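You operate a simulated robot arm through the tools that you are given. There is no shell and no other tool. Be economical: measure what you need, move in short steps, check, and stop when the job is done.

The job below is to be done with a simulated robot arm. You get a single attempt, and the scene is never put back.

JOB
Lock the main switch off, find the clog in the screw, rod it out, then unlock, switch on and reset.
Fine: put the rod back and shut the hatch before you unlock; leave the drive switches off.

The check looks at the end state, three seconds after you hand in, the way a careful person would. Anything else that was tipped, shoved, dropped, spilled or broken makes it a failure.

ROBOT AND FRAMES
A 7-joint arm with a two-finger parallel gripper on a trunk, on a base that drives. Base frame: it is fixed to the floor where the robot stands at the start and does not move with it; the origin is under the middle of the robot, x ahead of it, y to its left, z up. Lengths are in m, angles in rad, forces in N, time in s.
With the tool pointing down near the work surface it reaches from about 0.16 to 0.7 m from the robot's upright axis, wherever it stands. Its first joint turns from -2.007 to 2.007 rad. Places, roughly: blower switch [0.5, 0, 0.7]; blue reset button [0.5, -0.1, 0.5]; feed console [0.6, -0.1, 0.4]; feed lock pin [0.4, -0.1, 0.8]; lower yellow hatch [0.5, -0.5, 0.6]; middle yellow hatch [0.6, -0.3, 0.9]; red feed main switch [0.5, 0, 0.8]; screen switch [0.5, -0.1, 0.7]; screw switch [0.5, 0, 0.5]; upper yellow hatch [0.6, -0.1, 1.1]. Payload 3.91 kg.
The tool frame sits at the grasp point between the pads (the TCP): z along the fingers, y along the line on which they close. The tips reach 0.03 m beyond it. The gripper opens to 0.11 m. The fingers are 0.02 m wide and 0.01 m thick; the gripper's body (0.048 by 0.112 m) begins 0.055 m behind the TCP.
Orientation is that of the tool frame in the base frame, as a unit quaternion [w, x, y, z]. With the fingers straight down and closing along the base's y, the tool's x points along the base's -x, its y along +y and its z along -z.

CONTROLS
- The arm moves only by the tool play_rows. Its argument "motion" is one flat list of numbers, 6 for each row, row after row: the shift along the tool's x, y, z in m, then the turn, a rotation vector about the tool's x, y, z in rad. In form: [x, y, z, ax, ay, az, x, y, z, ax, ay, az, ...]. A call has 1 to 20 rows; each row is the pose to reach, as a shift and turn from the pose commanded when the call began, along the tool's axes at that moment. "gripper" is the finger opening in m, from 0 to 0.11, set as the call begins (left out, the last holds). A row lasts 0.2 s, in which the tool goes at most 0.05 m and 0.15 rad; a call with a longer step from one row to the next is refused whole, and so is a gripper value outside its range. A pose out of reach is approached as far as the arm can. The call stops where the force on the tool passes 80 N (or 10 N more than at its start, if that is more) or the arm is blocked; 0.2 s more then pass. The fingers move at their own pace (about 0.108 m/s each) and stop on an object; they squeeze with about 23 N. The grip force told is the motor's: it shows also when the fingers shut on nothing. Time passes only in rows, and 0.2 s behind the last, so rows that repeat a pose let the fingers close. It gives the time, the measured TCP pose, the force on the tool (base axes), the opening and the grip force at its end, in the units of the frame above (readings bear some noise), with the torque about the TCP (base axes, N m) and any sound that the robot's microphone picked up, and new pictures: "pictures" is both (left out), scene, wrist or none.
- Cameras (640 x 400 px; columns grow to the right, rows downward): "scene" is now at [-0.0029, 0.1159, 1.8121]; the picture's right is [-0.55, -0.84, 0.00], its down [-0.68, 0.44, -0.59] and it looks along [0.49, -0.32, -0.81] (base axes); focal length 257 px, centre (320, 200). "wrist" rides on the gripper at [0.072, 0.017, -0.103] in the tool frame; the picture's right is [-0.23, 0.97, 0.00], its down [-0.76, -0.18, -0.62] and it looks along [-0.61, -0.14, 0.78] (tool axes); focal length 222 px, centre (320, 200). There is no depth. A picture from a camera that has moved, and an enlarged one, comes with that camera's place and axes in the base frame and with its lens. The place of the scene camera against the robot may be out by one fixed shift of up to 0.018 m in any direction.
- move_column(by): slides the trunk up (or, below 0, down) by that many m; the arm and the scene camera ride with it, the base frame stays. It gives what a move gives, with no picture.
- base_move(legs): drives the robot by 1 to 6 legs, each [ahead, turn to the left] in m and rad, along the robot's own axes; the way and the turn of a leg run together, so that a leg with both is an arc; at most 1.5 m and 3.142 rad a leg. The arm and the cameras ride along, it lands a little off, and it stops where it bumps. It gives what a move gives, and a new picture of the scene camera.
- head_to(pan, tilt): turns the head with the scene camera to pan (to the left, within 2.705 rad either way) and tilt (down, from -0.506 to 1.204), counted from straight ahead of the robot. It gives what a move gives, and a new picture of the scene camera.
- inspect(camera, box): a new picture of the part [left, top, right, bottom] of that camera's present view, enlarged. It takes no simulated time.
- job_done(): hands the job in; it is judged then, once.

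Work in short steps. Places have to be worked out from the pictures, the camera data and where the tool is seen: move nearer, look again, correct. Check each grasp and each placing, and mend what went wrong. You have 120 turns and 260 pictures in all, those below and enlarged ones among them. Open the gripper and draw the arm clear of the work before you hand the job in, unless the task says otherwise; then end with one line.

The tools are called by a JSON object that holds its "method" and its "body". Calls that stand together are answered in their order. play_rows: Moves the arm, as the interface text tells. Its arguments: {"type":"object","properties":{"motion":{"type":"array","items":{"type":"number"}},"gripper":{"type":"number"},"pictures":{"type":"string","enum":["both","scene","wrist","none"]}},"required":["motion"]} The other tools are called the same way: move_column (by) slides the trunk up or down; base_move (legs) drives the base; head_to (pan, tilt) turns the head that bears the scene camera; inspect (camera, box) takes an enlarged picture of a part of a camera's view; job_done () hands the job in.

At the start:

```text
t: 0.0
tool_pos: [0.5133, -0.1782, 1.3033]
ee_rot: [0.001, 0.001, 1.0, 0.0]
ft_force: [-0.2, 0.0, 0.2]
torque: [0.01, -0.01, 0.02]
width: 0.1101
grip_force: 0.0
trunk travel left (down, up): [-0.925, 0.065]
robot x, y, heading: [-0.0009, 0.0013, -0.003]
head pan, tilt: [-0.579, 0.944]
```

scene: 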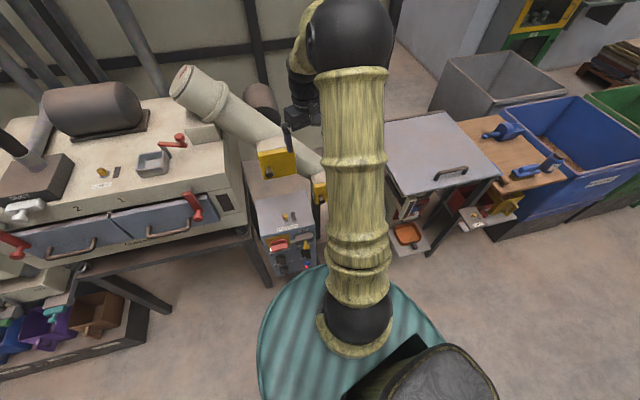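
wrist: 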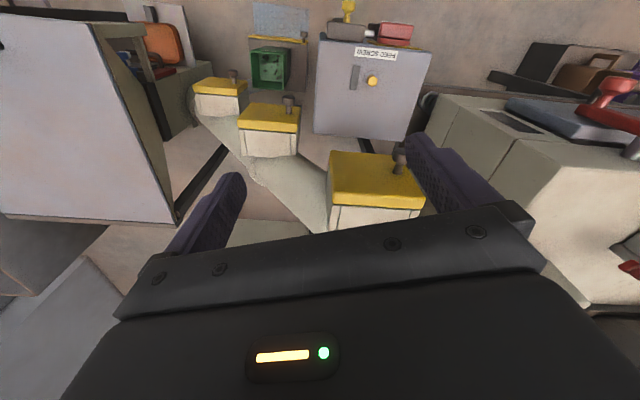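

I begin by enlarging the console area and the wrist view to identify the parts.

{"method": "inspect", "body": {"camera": "scene", "box": [220, 100, 340, 290]}}

{"method": "inspect", "body": {"camera": "wrist", "box": [180, 0, 460, 220]}}

{"method": "inspect", "body": {"camera": "scene", "box": [380, 100, 640, 260]}}

```text
2.11 times, centred on (280, 195) of scene
camera zoom: at [-0.0029, 0.1159, 1.8121], right [-0.55, -0.84, 0.0], down [-0.68, 0.44, -0.59], along [0.49, -0.32, -0.81], focal length 541 px, centre (404, 210)
```

zoom: 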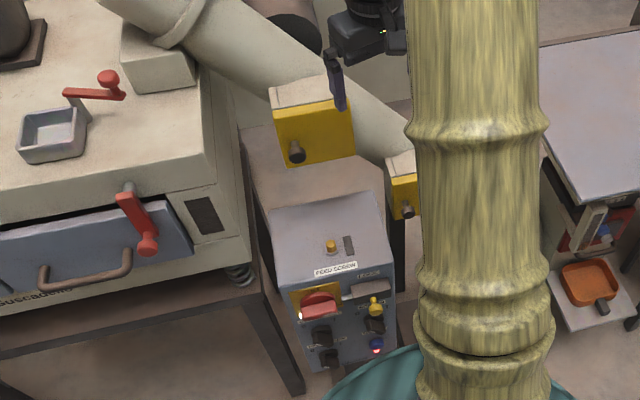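

```text
1.82 times, centred on (320, 110) of wrist
camera zoom: at [0.4415, -0.1604, 1.4077], right [0.23, 0.97, 0.0], down [0.76, -0.18, 0.62], along [0.61, -0.14, -0.78], focal length 404 px, centre (320, 364)
```

zoom: 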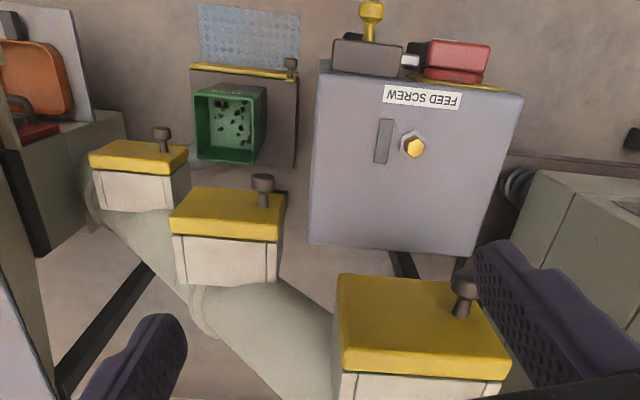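

```text
2.46 times, centred on (510, 180) of scene
camera zoom: at [-0.0029, 0.1159, 1.8121], right [-0.55, -0.84, 0.0], down [-0.68, 0.44, -0.59], along [0.49, -0.32, -0.81], focal length 633 px, centre (-148, 249)
```

zoom: 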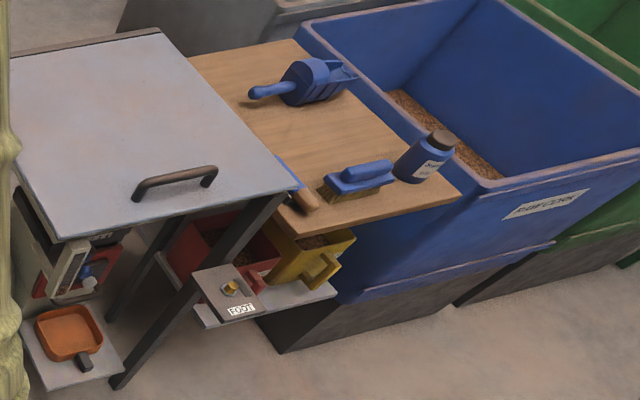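

I turn the head to look around: first right, then towards the console, for overview.

{"method": "head_to", "body": {"pan": -1.0, "tilt": 0.7}}

{"method": "head_to", "body": {"pan": -0.2, "tilt": 1.0}}

```text
t: 0.9
tool_pos: [0.5142, -0.1778, 1.3034]
ee_rot: [0.0, 0.0, 1.0, 0.0]
ft_force: [-0.2, 1.2, 0.2]
torque: [0.01, 0.01, -0.02]
width: 0.11
grip_force: 0.1
trunk travel left (down, up): [-0.925, 0.065]
robot x, y, heading: [-0.0008, 0.0014, 0.0]
head pan, tilt: [-1.0, 0.7]
camera scene: at [-0.018, 0.0844, 1.8316], right [-0.84, -0.54, 0.0], down [-0.35, 0.54, -0.76], along [0.41, -0.64, -0.64], focal length 257 px, centre (320, 200)
```

scene: 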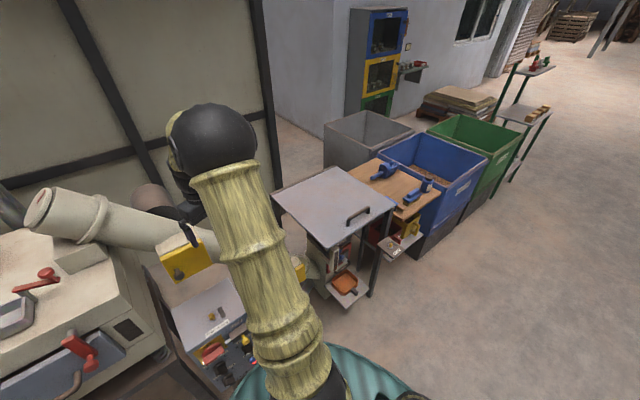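

```text
t: 2.0
tool_pos: [0.5125, -0.178, 1.3035]
ee_rot: [0.0, 0.0, 1.0, 0.0]
ft_force: [-0.1, 0.0, -0.2]
torque: [0.01, -0.01, -0.01]
width: 0.1102
grip_force: 0.0
trunk travel left (down, up): [-0.925, 0.065]
robot x, y, heading: [0.0023, 0.0016, 0.005]
head pan, tilt: [-0.201, 1.0]
camera scene: at [0.0042, 0.1418, 1.8082], right [-0.2, -0.98, 0.0], down [-0.82, 0.17, -0.54], along [0.53, -0.11, -0.84], focal length 257 px, centre (320, 200)
```

scene: 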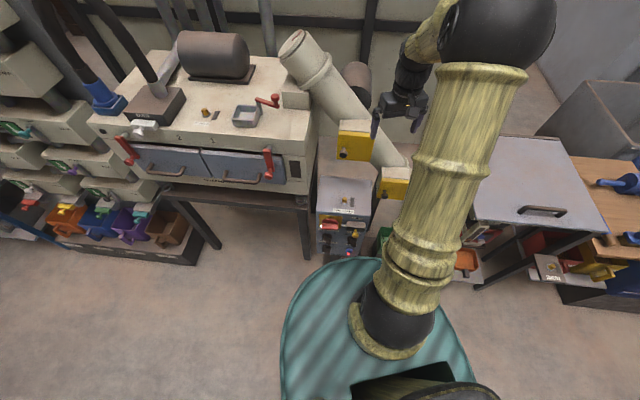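

The arm blocks the view and the panel faces the robot; I back the base by 0.25 m to get room for a horizontal tool.

{"method": "base_move", "body": {"legs": [[-0.25, 0]]}}

{"method": "play_rows", "body": {"motion": [0, 0, 0, 0.1061, 0, -0.1061, 0, 0, 0, 0.2121, 0, -0.2121, 0, 0, 0, 0.3182, 0, -0.3182, 0, 0, 0, 0.4243, 0, -0.4243, 0, 0, 0, 0.53, 0, -0.53, 0, 0, 0, 0.636, 0, -0.636, 0, 0, 0, 0.742, 0, -0.742, 0, 0, 0, 0.848, 0, -0.848, 0, 0, 0, 0.954, 0, -0.954, 0, 0, 0, 1.06, 0, -1.06, 0, 0, 0, 1.166, 0, -1.166, 0, 0, 0, 1.272, 0, -1.272, 0, 0, 0, 1.378, 0, -1.378, 0, 0, 0, 1.484, 0, -1.484, 0, 0, 0, 1.59, 0, -1.59, 0, 0, 0, 1.696, 0, -1.696, 0, 0, 0, 1.802, 0, -1.802, 0, 0, 0, 1.908, 0, -1.908, 0, 0, 0, 2.014, 0, -2.014, 0, 0, 0, 2.12, 0, -2.12]}}

```text
t: 4.0
tool_pos: [0.2628, -0.1764, 1.3029]
ee_rot: [0.0, 0.0, 1.0, 0.0]
ft_force: [0.1, -0.1, -0.2]
torque: [-0.02, 0.0, -0.04]
width: 0.1104
grip_force: 0.1
trunk travel left (down, up): [-0.925, 0.065]
robot x, y, heading: [-0.2495, -0.0026, -0.0]
head pan, tilt: [-0.201, 1.0]
camera scene: at [-0.2477, 0.142, 1.8082], right [-0.2, -0.98, 0.0], down [-0.82, 0.17, -0.54], along [0.53, -0.11, -0.84], focal length 257 px, centre (320, 200)
```

scene: 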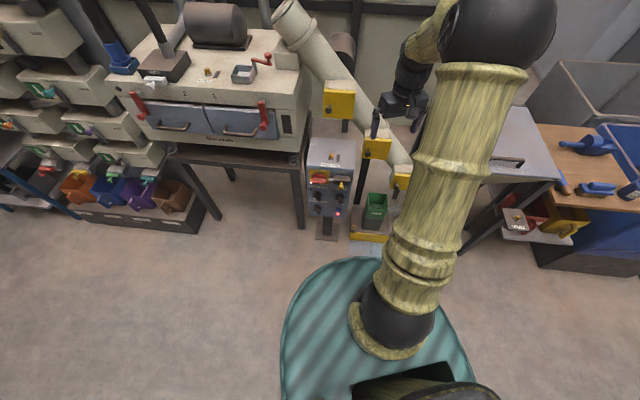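

```text
t: 8.2
tool_pos: [0.2837, -0.0751, 1.3748]
ee_rot: [-0.007, 0.686, -0.224, 0.692]
ft_force: [-0.8, 1.0, 0.0]
torque: [0.0, 0.05, -0.06]
width: 0.1099
grip_force: 0.0
out of reach, approached as far as the arm can: row 16, 17, 18, 19, 20
trunk travel left (down, up): [-0.925, 0.065]
robot x, y, heading: [-0.2499, -0.0014, -0.001]
head pan, tilt: [-0.201, 1.0]
camera scene: at [-0.2511, 0.149, 1.8076], right [-0.2, -0.98, 0.0], down [-0.82, 0.16, -0.54], along [0.53, -0.11, -0.84], focal length 257 px, centre (320, 200)
camera wrist: at [0.1752, -0.0804, 1.4446], right [-0.28, -0.81, -0.52], down [-0.5, 0.59, -0.64], along [0.82, 0.08, -0.56], focal length 222 px, centre (320, 200)
```

scene: 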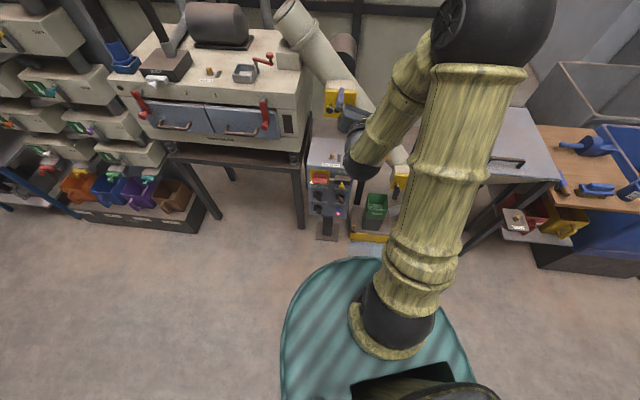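
wrist: 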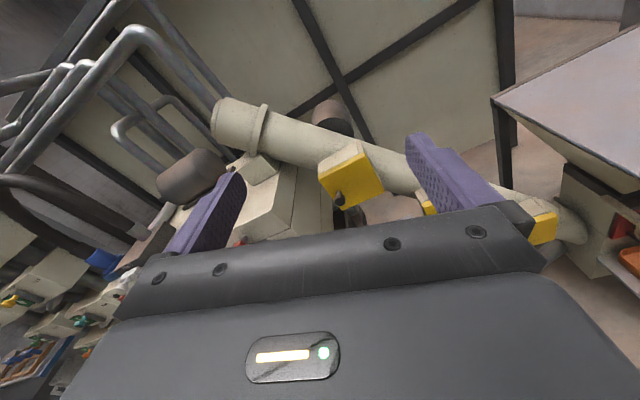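

The arm is nearly at the wanted horizontal pose. I lower the trunk 0.45 m and finish the rotation while moving a bit forward.

{"method": "move_column", "body": {"by": -0.45}}

{"method": "play_rows", "body": {"motion": [0, 0, 0.02, 0.05, 0, -0.05, 0, 0, 0.04, 0.1015, 0, -0.1015, 0, 0, 0.06, 0.1015, 0, -0.1015, 0, 0, 0.06, 0.1015, 0, -0.1015]}}

```text
refused: -0.45 is not a number from -0.4 to 0.4
```

```text
t: 9.2
tool_pos: [0.2863, -0.0815, 1.3738]
ee_rot: [-0.007, 0.687, -0.227, 0.691]
ft_force: [0.0, 0.0, -0.4]
torque: [0.04, 0.0, 0.0]
width: 0.11
grip_force: 0.0
out of reach, approached as far as the arm can: row 1, 2, 3, 4
trunk travel left (down, up): [-0.925, 0.065]
robot x, y, heading: [-0.2522, -0.0003, -0.007]
head pan, tilt: [-0.201, 1.0]
camera scene: at [-0.2465, 0.1418, 1.8082], right [-0.2, -0.98, 0.0], down [-0.82, 0.17, -0.54], along [0.53, -0.11, -0.84], focal length 257 px, centre (320, 200)
camera wrist: at [0.1789, -0.0868, 1.4428], right [-0.28, -0.8, -0.53], down [-0.5, 0.59, -0.63], along [0.82, 0.09, -0.56], focal length 222 px, centre (320, 200)
```

scene: 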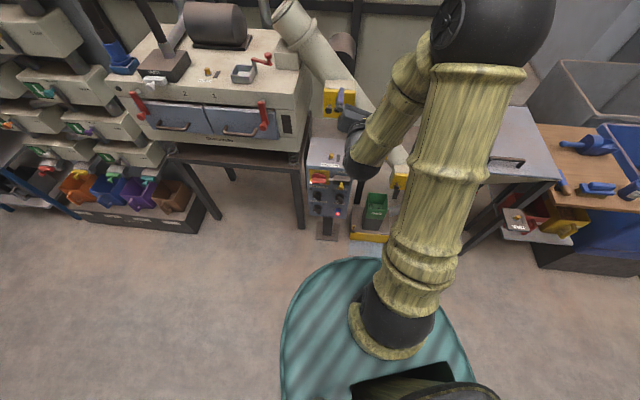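
wrist: 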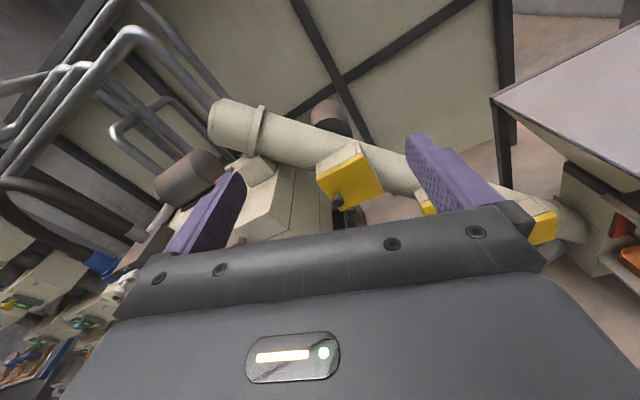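

The pose was limited by the arm; I try completing the rotation with the tool further ahead and lower.

{"method": "play_rows", "body": {"motion": [-0.028, 0.006, 0.03, 0.078, -0.002, -0.083, -0.057, 0.011, 0.06, 0.157, -0.003, -0.167, -0.085, 0.016, 0.09, 0.235, -0.004, -0.25, -0.114, 0.022, 0.12, 0.314, -0.006, -0.334, -0.114, 0.022, 0.12, 0.314, -0.006, -0.334]}}

```text
t: 10.4
tool_pos: [0.3079, 0.041, 1.2861]
ee_rot: [-0.009, 0.722, -0.085, 0.686]
ft_force: [-0.4, 0.4, 0.2]
torque: [-0.04, -0.03, 0.0]
width: 0.11
grip_force: 0.1
out of reach, approached as far as the arm can: row 1, 2, 3, 4, 5
trunk travel left (down, up): [-0.925, 0.065]
robot x, y, heading: [-0.2505, 0.0055, 0.001]
head pan, tilt: [-0.201, 1.0]
camera scene: at [-0.2469, 0.145, 1.808], right [-0.2, -0.98, 0.0], down [-0.82, 0.17, -0.54], along [0.53, -0.11, -0.84], focal length 257 px, centre (320, 200)
camera wrist: at [0.2068, 0.0246, 1.3623], right [-0.12, -0.93, -0.35], down [-0.63, 0.34, -0.69], along [0.77, 0.14, -0.63], focal length 222 px, centre (320, 200)
```

scene: 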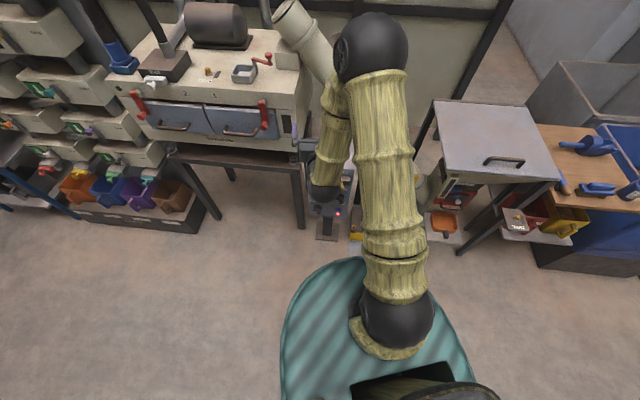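
wrist: 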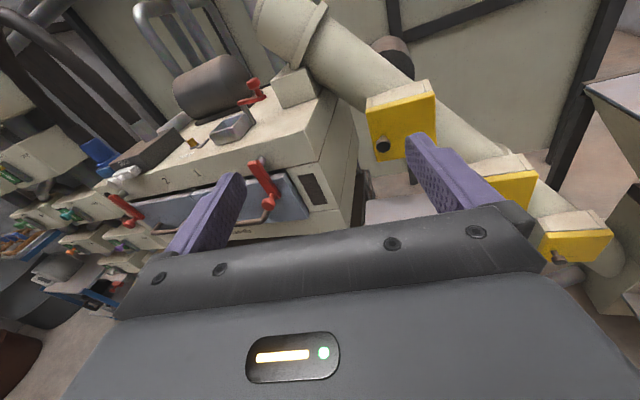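

Orientation is now within about 10° of horizontal. I lower the trunk so the wrist camera sees the console front.

{"method": "move_column", "body": {"by": -0.35}}

{"method": "play_rows", "body": {"motion": [0, 0.03, 0, 0.05, 0, -0.05, 0, 0.06, 0, 0.1, 0, -0.09, 0, 0.06, 0, 0.1, 0, -0.09]}}

```text
t: 13.9
tool_pos: [0.309, 0.0369, 0.935]
ee_rot: [-0.007, 0.723, -0.084, 0.686]
ft_force: [0.9, -0.3, -0.5]
torque: [0.03, -0.04, 0.0]
width: 0.1097
grip_force: 0.1
trunk travel left (down, up): [-0.575, 0.415]
robot x, y, heading: [-0.2506, -0.0022, -0.0]
head pan, tilt: [-0.201, 1.0]
```

```text
t: 14.7
tool_pos: [0.289, 0.031, 0.9347]
ee_rot: [0.003, 0.724, -0.061, 0.687]
ft_force: [0.5, -0.1, -0.1]
torque: [0.01, 0.02, 0.03]
width: 0.11
grip_force: 0.1
out of reach, approached as far as the arm can: row 1, 2, 3
trunk travel left (down, up): [-0.575, 0.415]
robot x, y, heading: [-0.2531, 0.0015, -0.002]
head pan, tilt: [-0.201, 1.0]
camera scene: at [-0.2462, 0.1401, 1.4584], right [-0.2, -0.98, 0.0], down [-0.82, 0.17, -0.54], along [0.53, -0.11, -0.84], focal length 257 px, centre (320, 200)
camera wrist: at [0.1883, 0.0177, 1.0121], right [-0.1, -0.95, -0.3], down [-0.64, 0.3, -0.71], along [0.76, 0.12, -0.64], focal length 222 px, centre (320, 200)
```

scene: 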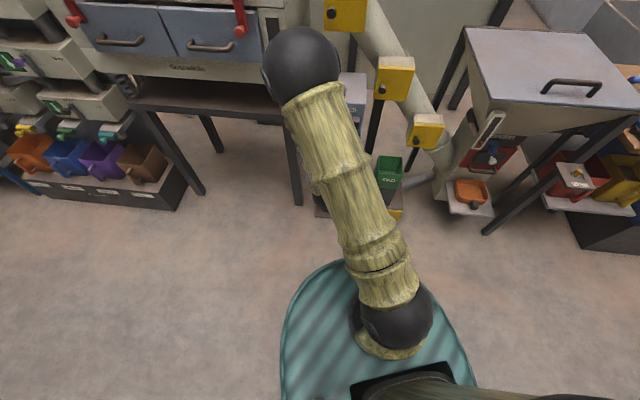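
wrist: 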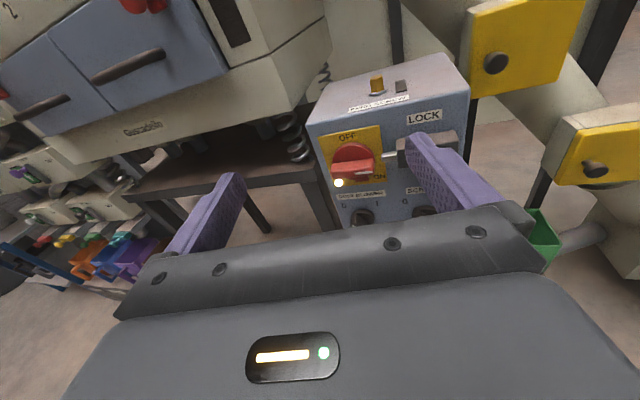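

Now the panel shows: red main switch with OFF/ON marks and the LOCK bracket to its right. I enlarge.

{"method": "inspect", "body": {"camera": "wrist", "box": [300, 50, 480, 240]}}

{"method": "inspect", "body": {"camera": "scene", "box": [300, 0, 500, 230]}}

```text
2.11 times, centred on (390, 145) of wrist
camera zoom: at [0.1883, 0.0177, 1.0121], right [-0.1, -0.95, -0.3], down [-0.64, 0.3, -0.71], along [0.76, 0.12, -0.64], focal length 468 px, centre (173, 316)
```

zoom: 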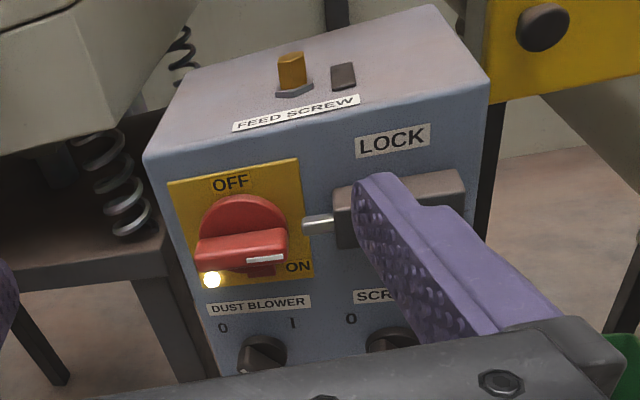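

```text
1.74 times, centred on (400, 115) of scene
camera zoom: at [-0.2462, 0.1401, 1.4584], right [-0.2, -0.98, 0.0], down [-0.82, 0.17, -0.54], along [0.53, -0.11, -0.84], focal length 447 px, centre (181, 348)
```

zoom: 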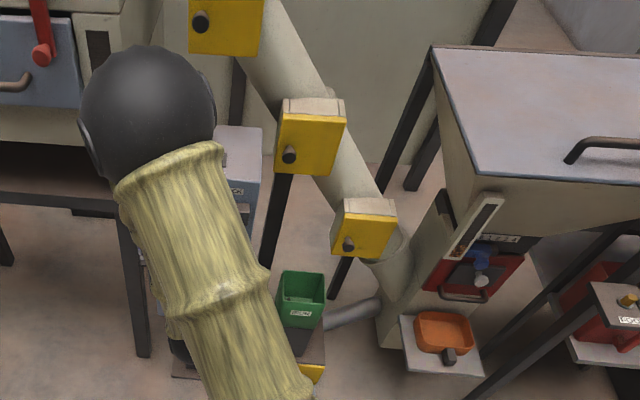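

The bar handle is horizontal with its marker to ON (right); OFF is up, so it turns 90° counter-clockwise. I roll the gripper so the fingers close vertically (camera to the right), a feasible direction, and look again.

{"method": "play_rows", "body": {"motion": [-0.004, 0.003, 0, 0.01, -0.003, 0.135, -0.009, 0.006, 0.001, 0.02, -0.005, 0.27, -0.013, 0.009, 0.001, 0.03, -0.008, 0.406, -0.017, 0.012, 0.002, 0.04, -0.011, 0.541, -0.021, 0.015, 0.002, 0.05, -0.013, 0.676, -0.026, 0.019, 0.003, 0.061, -0.016, 0.811, -0.03, 0.022, 0.003, 0.071, -0.018, 0.946, -0.034, 0.025, 0.004, 0.081, -0.021, 1.081, -0.038, 0.028, 0.004, 0.091, -0.024, 1.217, -0.043, 0.031, 0.005, 0.101, -0.026, 1.352, -0.047, 0.034, 0.005, 0.111, -0.029, 1.487, -0.047, 0.034, 0.005, 0.111, -0.029, 1.487]}}

```text
t: 17.5
tool_pos: [0.2383, 0.1008, 0.7743]
ee_rot: [0.518, -0.522, 0.596, -0.322]
ft_force: [-0.3, -1.0, -0.2]
torque: [-0.01, 0.0, 0.0]
width: 0.11
grip_force: 0.0
out of reach, approached as far as the arm can: row 1, 2, 3, 4, 5, 6, 7, 8, 9
trunk travel left (down, up): [-0.575, 0.415]
robot x, y, heading: [-0.2436, 0.0022, 0.005]
head pan, tilt: [-0.201, 1.0]
stopped in row 12: the arm was blocked; the commanded pose is now the measured one
camera scene: at [-0.2462, 0.1415, 1.4582], right [-0.2, -0.98, 0.0], down [-0.83, 0.16, -0.54], along [0.53, -0.11, -0.84], focal length 257 px, centre (320, 200)
camera wrist: at [0.1413, 0.0186, 0.7653], right [-0.3, 0.46, -0.84], down [-0.61, 0.59, 0.54], along [0.74, 0.67, 0.1], focal length 222 px, centre (320, 200)
```

scene: 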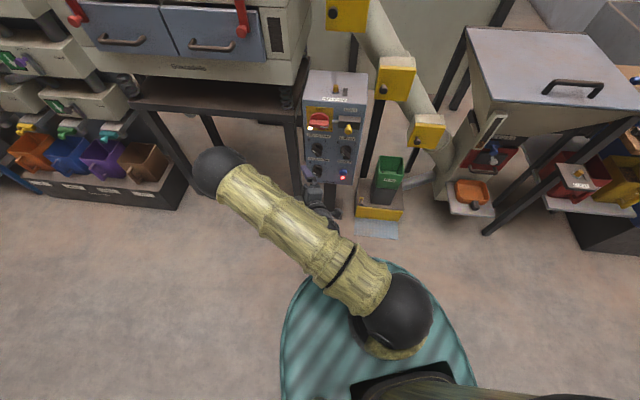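
wrist: 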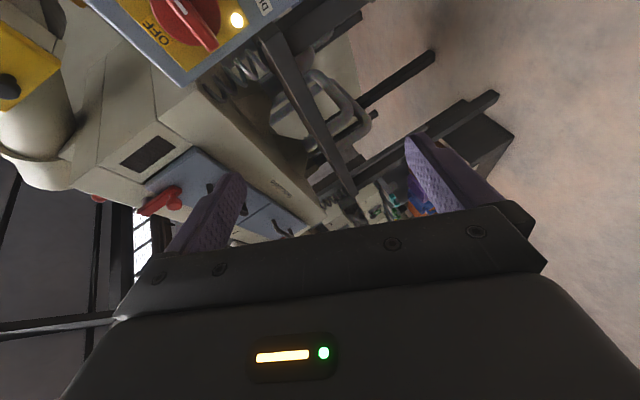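

The arm is now elbow-down at the left; I want the natural elbow-up posture. I back off a bit, inspect the console from here, and continue the roll until the camera is beneath (natural pose).

{"method": "inspect", "body": {"camera": "scene", "box": [290, 60, 440, 240]}}

{"method": "base_move", "body": {"legs": [[-0.15, 0]]}}

{"method": "play_rows", "body": {"motion": [0.01, -0.016, 0.01, 0.03, -0.012, 0.128, 0.02, -0.033, 0.02, 0.061, -0.024, 0.257, 0.03, -0.05, 0.03, 0.091, -0.035, 0.385, 0.04, -0.066, 0.04, 0.121, -0.047, 0.514, 0.05, -0.082, 0.05, 0.151, -0.059, 0.642, 0.06, -0.1, 0.06, 0.182, -0.071, 0.771, 0.07, -0.115, 0.07, 0.212, -0.083, 0.9, 0.08, -0.132, 0.08, 0.242, -0.094, 1.028, 0.09, -0.148, 0.09, 0.273, -0.106, 1.157, 0.099, -0.165, 0.099, 0.303, -0.118, 1.285, 0.099, -0.165, 0.099, 0.303, -0.118, 1.285]}}

```text
2.22 times, centred on (365, 150) of scene
camera zoom: at [-0.2462, 0.1415, 1.4582], right [-0.2, -0.98, 0.0], down [-0.83, 0.16, -0.54], along [0.53, -0.11, -0.84], focal length 571 px, centre (220, 311)
```

zoom: 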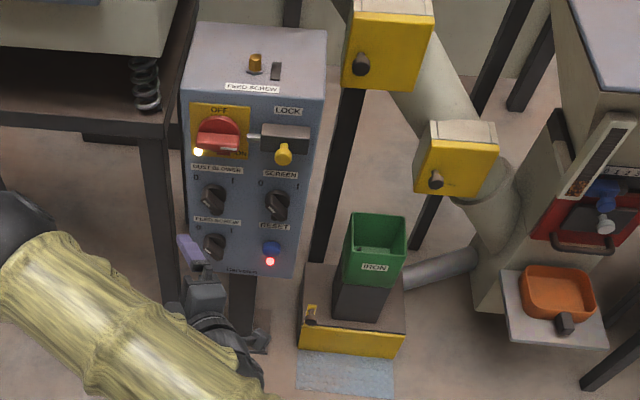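

```text
t: 19.0
tool_pos: [0.0906, 0.1006, 0.7753]
ee_rot: [0.518, -0.523, 0.595, -0.322]
ft_force: [-0.1, -0.2, -0.4]
torque: [-0.02, 0.0, 0.0]
width: 0.1099
grip_force: 0.2
trunk travel left (down, up): [-0.575, 0.415]
robot x, y, heading: [-0.3959, -0.0005, 0.009]
head pan, tilt: [-0.201, 1.0]
camera scene: at [-0.3956, 0.1413, 1.4582], right [-0.19, -0.98, 0.0], down [-0.83, 0.16, -0.54], along [0.53, -0.1, -0.84], focal length 257 px, centre (320, 200)
```

scene: 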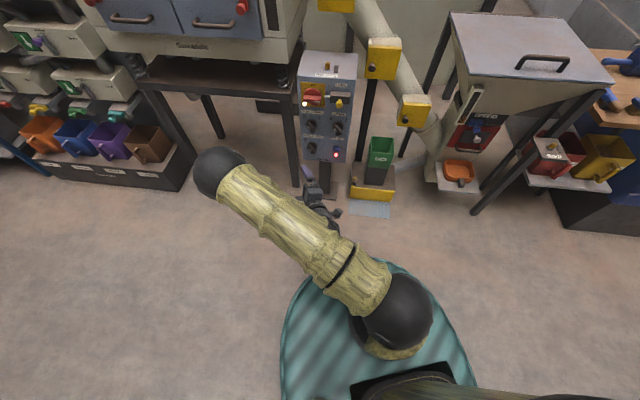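

```text
t: 21.4
tool_pos: [0.2299, 0.0768, 0.8875]
ee_rot: [0.702, 0.018, 0.711, -0.029]
ft_force: [-0.2, 0.1, -0.1]
torque: [-0.03, 0.0, -0.05]
width: 0.11
grip_force: 0.0
out of reach, approached as far as the arm can: row 3, 4, 5, 6, 7, 8, 9, 10, 11
trunk travel left (down, up): [-0.575, 0.415]
robot x, y, heading: [-0.3955, -0.0024, 0.002]
head pan, tilt: [-0.201, 1.0]
camera scene: at [-0.3954, 0.141, 1.4582], right [-0.19, -0.98, 0.0], down [-0.83, 0.16, -0.54], along [0.53, -0.1, -0.84], focal length 257 px, centre (320, 200)
camera wrist: at [0.1285, 0.1001, 0.8171], right [0.07, 0.97, 0.21], down [-0.62, -0.12, 0.77], along [0.78, -0.19, 0.6], focal length 222 px, centre (320, 200)
```

scene: 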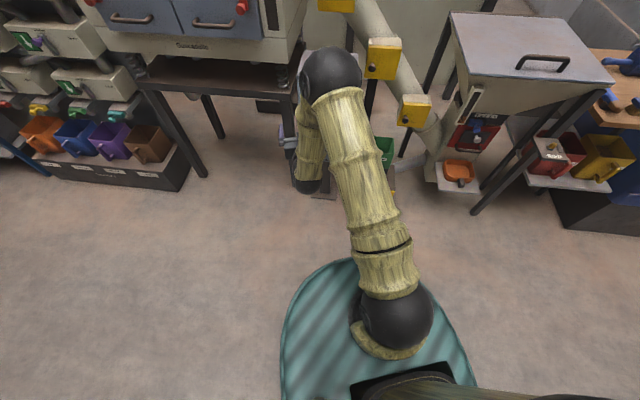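
wrist: 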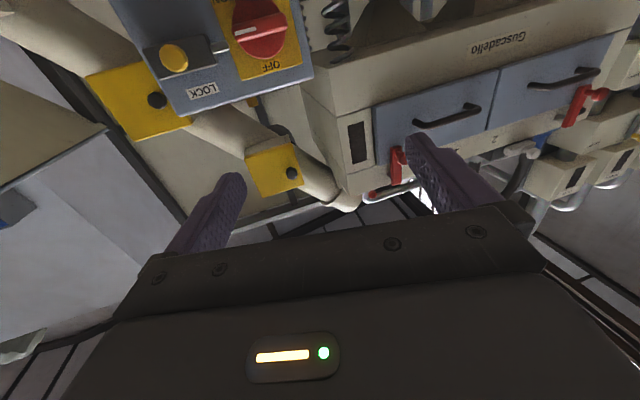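

The arm is in the natural posture now. I look around with the head for the rod.

{"method": "head_to", "body": {"pan": 0.7, "tilt": 0.6}}

{"method": "head_to", "body": {"pan": -0.9, "tilt": 0.6}}

{"method": "head_to", "body": {"pan": -0.2, "tilt": 0.45}}

```text
t: 22.6
tool_pos: [0.2309, 0.0766, 0.8878]
ee_rot: [0.702, 0.018, 0.711, -0.029]
ft_force: [-1.0, 0.2, 0.1]
torque: [0.01, -0.01, 0.0]
width: 0.1101
grip_force: 0.0
trunk travel left (down, up): [-0.575, 0.415]
robot x, y, heading: [-0.3996, -0.0016, 0.006]
head pan, tilt: [0.7, 0.6]
camera scene: at [-0.3965, 0.212, 1.4902], right [0.65, -0.76, 0.0], down [-0.43, -0.37, -0.82], along [0.63, 0.54, -0.57], focal length 257 px, centre (320, 200)
```

scene: 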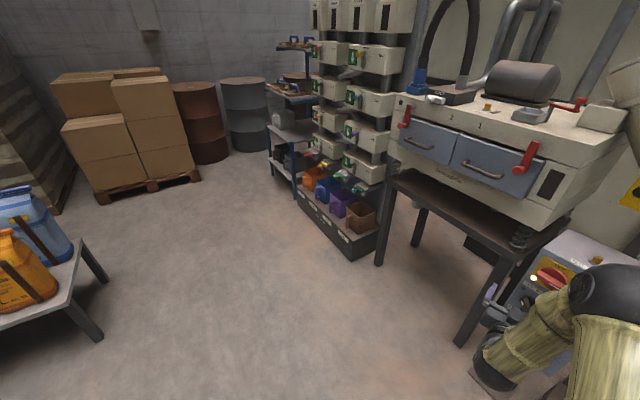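

```text
t: 24.2
tool_pos: [0.2318, 0.0772, 0.8871]
ee_rot: [0.702, 0.018, 0.711, -0.029]
ft_force: [-0.7, 0.2, 0.2]
torque: [0.03, 0.01, 0.01]
width: 0.1099
grip_force: 0.2
trunk travel left (down, up): [-0.575, 0.415]
robot x, y, heading: [-0.3977, 0.0011, 0.01]
head pan, tilt: [-0.901, 0.6]
camera scene: at [-0.4083, 0.0858, 1.4902], right [-0.78, -0.63, 0.0], down [-0.35, 0.44, -0.83], along [0.52, -0.64, -0.56], focal length 257 px, centre (320, 200)
```

scene: 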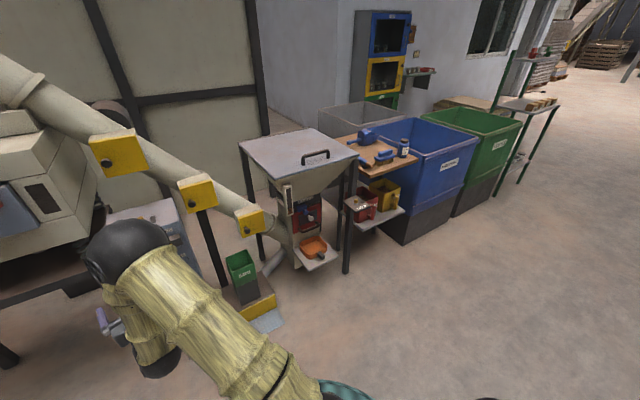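

```text
t: 25.3
tool_pos: [0.2317, 0.0776, 0.888]
ee_rot: [0.702, 0.019, 0.711, -0.03]
ft_force: [-0.5, 0.1, 0.3]
torque: [-0.03, 0.0, -0.01]
width: 0.1102
grip_force: 0.1
trunk travel left (down, up): [-0.575, 0.415]
robot x, y, heading: [-0.3965, 0.0002, 0.006]
head pan, tilt: [-0.201, 0.45]
camera scene: at [-0.3735, 0.1369, 1.5038], right [-0.19, -0.98, 0.0], down [-0.43, 0.08, -0.9], along [0.88, -0.17, -0.44], focal length 257 px, centre (320, 200)
```

scene: 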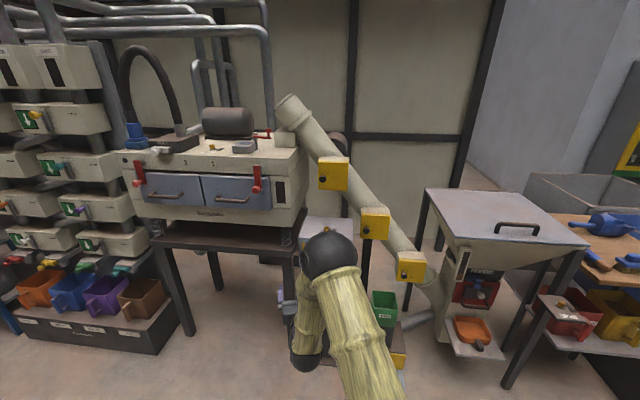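

I enlarge the parts around the hopper, bench and hatches to find the rod.

{"method": "inspect", "body": {"camera": "scene", "box": [410, 180, 640, 380]}}

{"method": "inspect", "body": {"camera": "scene", "box": [260, 80, 440, 280]}}

{"method": "inspect", "body": {"camera": "wrist", "box": [60, 0, 360, 210]}}

```text
2.00 times, centred on (525, 280) of scene
camera zoom: at [-0.3735, 0.1369, 1.5038], right [-0.19, -0.98, 0.0], down [-0.43, 0.08, -0.9], along [0.88, -0.17, -0.44], focal length 514 px, centre (-90, 40)
```

zoom: 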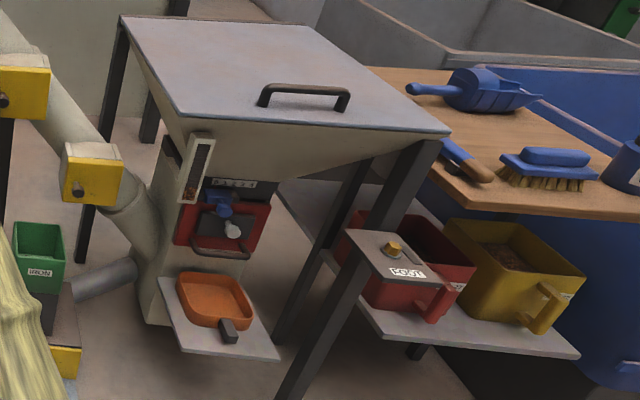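

```text
2.00 times, centred on (350, 180) of scene
camera zoom: at [-0.3735, 0.1369, 1.5038], right [-0.19, -0.98, 0.0], down [-0.43, 0.08, -0.9], along [0.88, -0.17, -0.44], focal length 514 px, centre (260, 240)
```

zoom: 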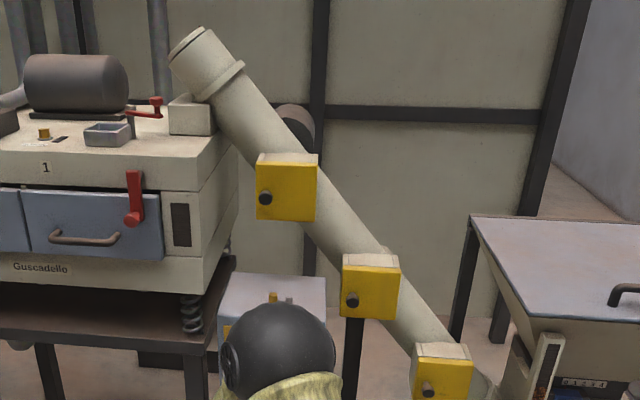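

```text
1.90 times, centred on (210, 105) of wrist
camera zoom: at [0.1282, 0.1002, 0.8169], right [0.07, 0.97, 0.21], down [-0.62, -0.12, 0.77], along [0.78, -0.18, 0.6], focal length 423 px, centre (530, 381)
```

zoom: 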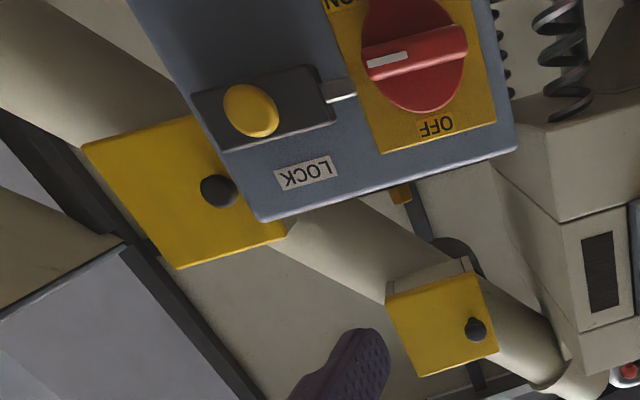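

No rod seen yet; I check behind the robot and down near the floor.

{"method": "head_to", "body": {"pan": 2.2, "tilt": 0.6}}

{"method": "head_to", "body": {"pan": -2.0, "tilt": 0.6}}

{"method": "head_to", "body": {"pan": -0.5, "tilt": 0.8}}

```text
t: 27.5
tool_pos: [0.231, 0.0776, 0.8876]
ee_rot: [0.702, 0.019, 0.711, -0.03]
ft_force: [0.2, 0.4, -0.6]
torque: [-0.02, 0.02, -0.01]
width: 0.11
grip_force: 0.1
trunk travel left (down, up): [-0.575, 0.415]
robot x, y, heading: [-0.4011, -0.0048, 0.006]
head pan, tilt: [2.201, 0.6]
camera scene: at [-0.5163, 0.2257, 1.4902], right [0.8, 0.59, 0.0], down [0.34, -0.45, -0.83], along [-0.49, 0.66, -0.56], focal length 257 px, centre (320, 200)
```

scene: 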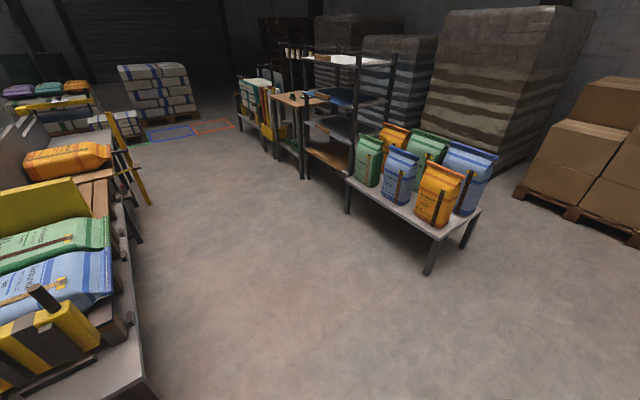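

```text
t: 30.9
tool_pos: [0.2298, 0.0769, 0.8869]
ee_rot: [0.703, 0.018, 0.711, -0.029]
ft_force: [0.5, 0.2, 0.8]
torque: [0.04, -0.01, 0.02]
width: 0.11
grip_force: 0.0
trunk travel left (down, up): [-0.575, 0.415]
robot x, y, heading: [-0.3992, 0.0001, 0.005]
head pan, tilt: [-2.0, 0.6]
camera scene: at [-0.4999, 0.074, 1.4902], right [-0.91, 0.41, 0.0], down [0.23, 0.52, -0.83], along [-0.34, -0.75, -0.56], focal length 257 px, centre (320, 200)
```

scene: 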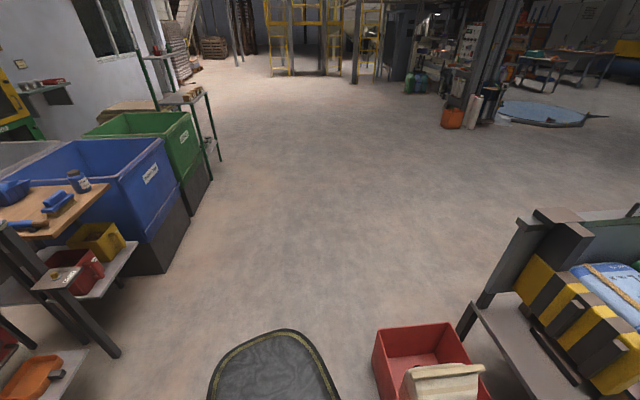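

```text
t: 32.5
tool_pos: [0.2313, 0.0762, 0.8882]
ee_rot: [0.703, 0.018, 0.711, -0.029]
ft_force: [-0.1, 0.3, -0.4]
torque: [-0.03, -0.01, 0.04]
width: 0.1103
grip_force: 0.0
trunk travel left (down, up): [-0.575, 0.415]
robot x, y, heading: [-0.4002, -0.0006, 0.005]
head pan, tilt: [-0.499, 0.799]
camera scene: at [-0.3926, 0.1165, 1.4734], right [-0.47, -0.88, 0.0], down [-0.63, 0.34, -0.7], along [0.61, -0.33, -0.72], focal length 257 px, centre (320, 200)
```

scene: 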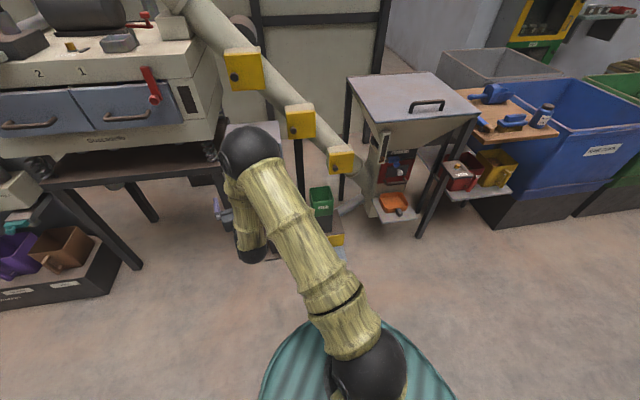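

I enlarge the bench and hopper front from this angle.

{"method": "inspect", "body": {"camera": "scene", "box": [430, 70, 570, 200]}}

{"method": "inspect", "body": {"camera": "scene", "box": [270, 90, 450, 260]}}

{"method": "inspect", "body": {"camera": "scene", "box": [0, 0, 280, 190]}}

```text
3.08 times, centred on (500, 135) of scene
camera zoom: at [-0.3926, 0.1165, 1.4734], right [-0.47, -0.88, 0.0], down [-0.63, 0.34, -0.7], along [0.61, -0.33, -0.72], focal length 791 px, centre (-234, 400)
```

zoom: 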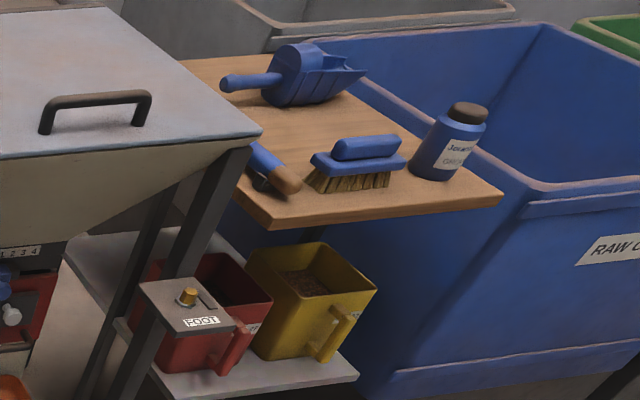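

```text
2.35 times, centred on (360, 175) of scene
camera zoom: at [-0.3926, 0.1165, 1.4734], right [-0.47, -0.88, 0.0], down [-0.63, 0.34, -0.7], along [0.61, -0.33, -0.72], focal length 605 px, centre (226, 259)
```

zoom: 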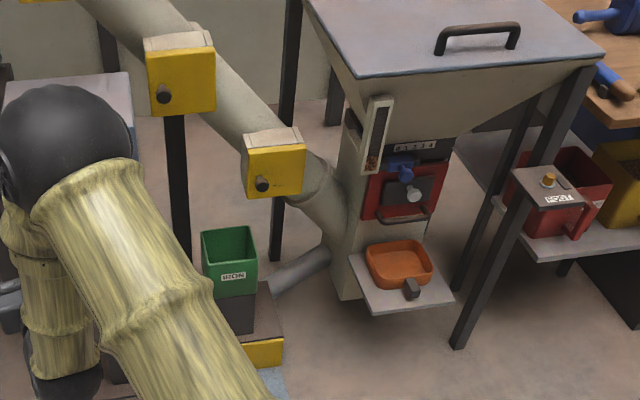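

```text
2.11 times, centred on (140, 95) of scene
camera zoom: at [-0.3926, 0.1165, 1.4734], right [-0.47, -0.88, 0.0], down [-0.63, 0.34, -0.7], along [0.61, -0.33, -0.72], focal length 541 px, centre (699, 421)
```

zoom: 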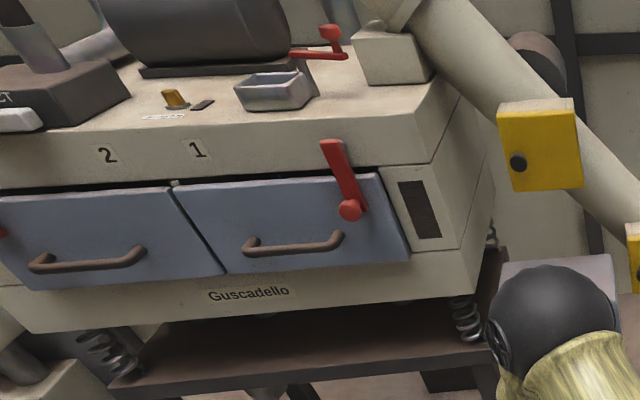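

I raise the trunk to look down onto the bench and behind the hopper.

{"method": "move_column", "body": {"by": 0.4}}

{"method": "head_to", "body": {"pan": -0.75, "tilt": 0.6}}

{"method": "inspect", "body": {"camera": "scene", "box": [220, 40, 520, 240]}}

```text
t: 36.3
tool_pos: [0.23, 0.0777, 1.2878]
ee_rot: [0.703, 0.018, 0.711, -0.029]
ft_force: [0.0, -0.3, 0.2]
torque: [-0.03, -0.03, -0.01]
width: 0.1098
grip_force: 0.1
trunk travel left (down, up): [-0.975, 0.015]
robot x, y, heading: [-0.3988, 0.0002, 0.004]
head pan, tilt: [-0.499, 0.799]
```

```text
t: 37.1
tool_pos: [0.231, 0.0771, 1.287]
ee_rot: [0.703, 0.018, 0.711, -0.029]
ft_force: [-0.1, 0.2, 0.0]
torque: [0.01, 0.0, 0.01]
width: 0.11
grip_force: 0.1
trunk travel left (down, up): [-0.975, 0.015]
robot x, y, heading: [-0.3981, -0.0014, 0.012]
head pan, tilt: [-0.75, 0.6]
camera scene: at [-0.3984, 0.095, 1.8902], right [-0.68, -0.74, 0.0], down [-0.42, 0.38, -0.82], along [0.61, -0.56, -0.57], focal length 257 px, centre (320, 200)
```

scene: 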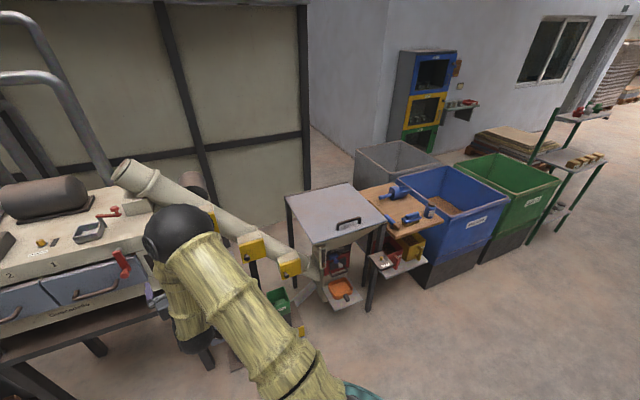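

```text
2.00 times, centred on (370, 140) of scene
camera zoom: at [-0.3984, 0.095, 1.8902], right [-0.68, -0.74, 0.0], down [-0.42, 0.38, -0.82], along [0.61, -0.56, -0.57], focal length 514 px, centre (220, 320)
```

zoom: 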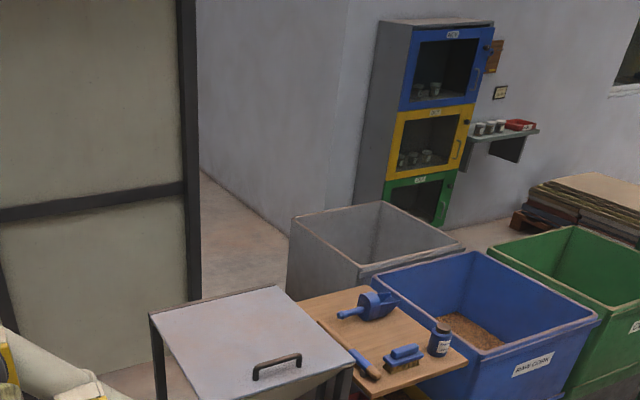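

{"method": "inspect", "body": {"camera": "scene", "box": [370, 185, 450, 240]}}

{"method": "inspect", "body": {"camera": "wrist", "box": [0, 0, 640, 220]}}

```text
7.27 times, centred on (410, 212) of scene
camera zoom: at [-0.3984, 0.095, 1.8902], right [-0.68, -0.74, 0.0], down [-0.42, 0.38, -0.82], along [0.61, -0.56, -0.57], focal length 1870 px, centre (-334, 109)
```

zoom: 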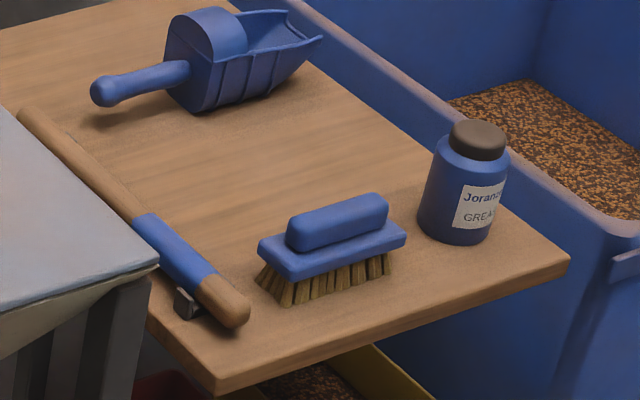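

```text
1.00 times, centred on (320, 110) of wrist (not enlarged: the box is as wide or as high as the picture)
camera zoom: at [0.1284, 0.1002, 1.2168], right [0.07, 0.97, 0.21], down [-0.62, -0.12, 0.77], along [0.78, -0.18, 0.6], focal length 222 px, centre (320, 290)
```

zoom: 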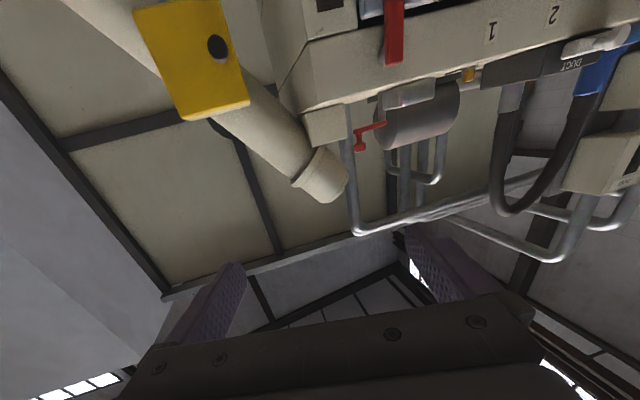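

Found: the rod (wooden with blue band) lies in clips along the bench's left edge. First the switch: lower the trunk, and roll so the fingers close vertically (camera to the left), at y≈0.

{"method": "move_column", "body": {"by": -0.4}}

{"method": "play_rows", "body": {"motion": [0, -0.007, 0, 0, 0, 0.143, 0, -0.014, 0, 0, 0, 0.286, 0, -0.021, 0, 0, 0, 0.428, 0, -0.028, 0, 0, 0, 0.571, 0, -0.035, 0, 0, 0, 0.714, 0, -0.042, 0, 0, 0, 0.857, 0, -0.049, 0, 0, 0, 1.0, 0, -0.056, 0, 0, 0, 1.142, 0, -0.063, 0, 0, 0, 1.285, 0, -0.07, 0, 0, 0, 1.428, 0, -0.077, 0, 0, 0, 1.571, 0, -0.077, 0, 0, 0, 1.571]}}

{"method": "head_to", "body": {"pan": -0.1, "tilt": 0.9}}

```text
t: 40.9
tool_pos: [0.2306, 0.0765, 0.8884]
ee_rot: [0.703, 0.018, 0.711, -0.029]
ft_force: [-0.1, -0.4, -0.7]
torque: [0.03, 0.02, -0.02]
width: 0.1099
grip_force: 0.0
trunk travel left (down, up): [-0.575, 0.415]
robot x, y, heading: [-0.3987, 0.0018, 0.006]
head pan, tilt: [-0.75, 0.6]
```

```text
t: 43.5
tool_pos: [0.2202, -0.0173, 1.0296]
ee_rot: [0.489, 0.536, 0.517, 0.455]
ft_force: [-0.4, -0.1, -0.3]
torque: [-0.01, 0.03, 0.04]
width: 0.1104
grip_force: 0.1
out of reach, approached as far as the arm can: row 1, 2, 3, 4, 5, 6, 7, 8, 9, 10, 11, 12
trunk travel left (down, up): [-0.575, 0.415]
robot x, y, heading: [-0.3974, -0.0011, 0.003]
head pan, tilt: [-0.75, 0.6]
camera scene: at [-0.3985, 0.0946, 1.4902], right [-0.68, -0.74, 0.0], down [-0.42, 0.38, -0.82], along [0.61, -0.56, -0.57], focal length 257 px, centre (320, 200)
camera wrist: at [0.1245, 0.0614, 1.0567], right [0.1, -0.22, 0.97], down [-0.68, -0.73, -0.09], along [0.73, -0.65, -0.22], focal length 222 px, centre (320, 200)
```

scene: 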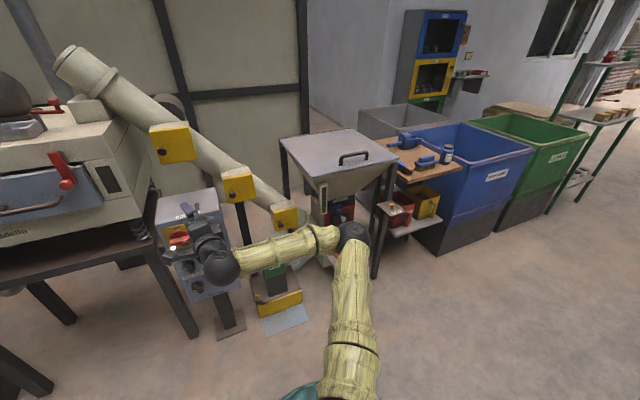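
wrist: 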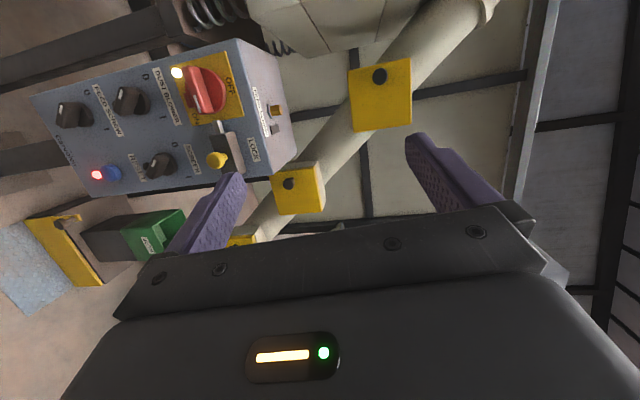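

```text
t: 44.6
tool_pos: [0.2209, -0.0173, 1.0275]
ee_rot: [0.49, 0.536, 0.517, 0.454]
ft_force: [-0.8, 0.2, -0.3]
torque: [0.01, -0.01, 0.01]
width: 0.1099
grip_force: 0.1
trunk travel left (down, up): [-0.575, 0.415]
robot x, y, heading: [-0.4002, 0.0004, 0.007]
head pan, tilt: [-0.099, 0.901]
camera scene: at [-0.3886, 0.1475, 1.4655], right [-0.09, -1.0, 0.0], down [-0.78, 0.07, -0.62], along [0.62, -0.06, -0.78], focal length 257 px, centre (320, 200)
```

scene: 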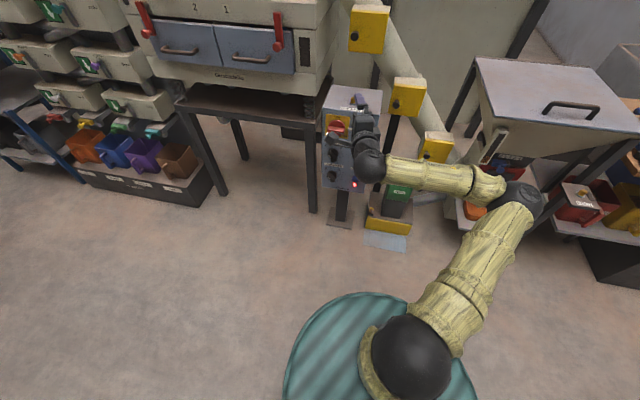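

Very good posture: tool forward, fingers vertical, elbow to the right. I enlarge both views to triangulate the panel parts.

{"method": "inspect", "body": {"camera": "wrist", "box": [20, 30, 320, 220]}}

{"method": "inspect", "body": {"camera": "scene", "box": [300, 70, 420, 220]}}

```text
2.11 times, centred on (170, 125) of wrist
camera zoom: at [0.1245, 0.0619, 1.0564], right [0.1, -0.21, 0.97], down [-0.68, -0.73, -0.09], along [0.73, -0.65, -0.21], focal length 468 px, centre (636, 358)
```

zoom: 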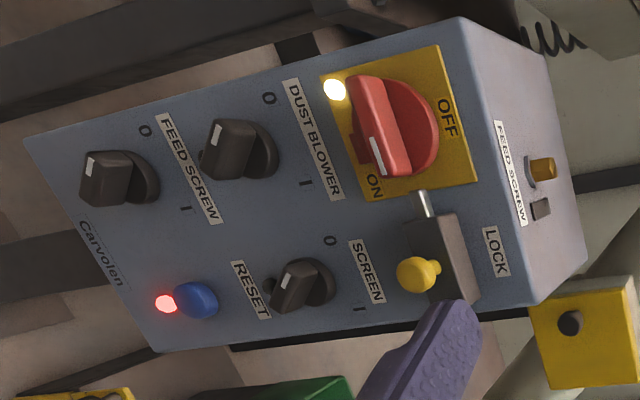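

```text
2.67 times, centred on (360, 145) of scene
camera zoom: at [-0.3886, 0.1475, 1.4655], right [-0.09, -1.0, 0.0], down [-0.78, 0.07, -0.62], along [0.62, -0.06, -0.78], focal length 686 px, centre (213, 347)
```

zoom: 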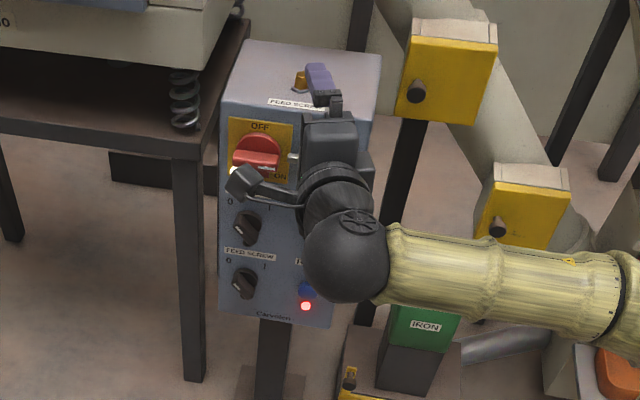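

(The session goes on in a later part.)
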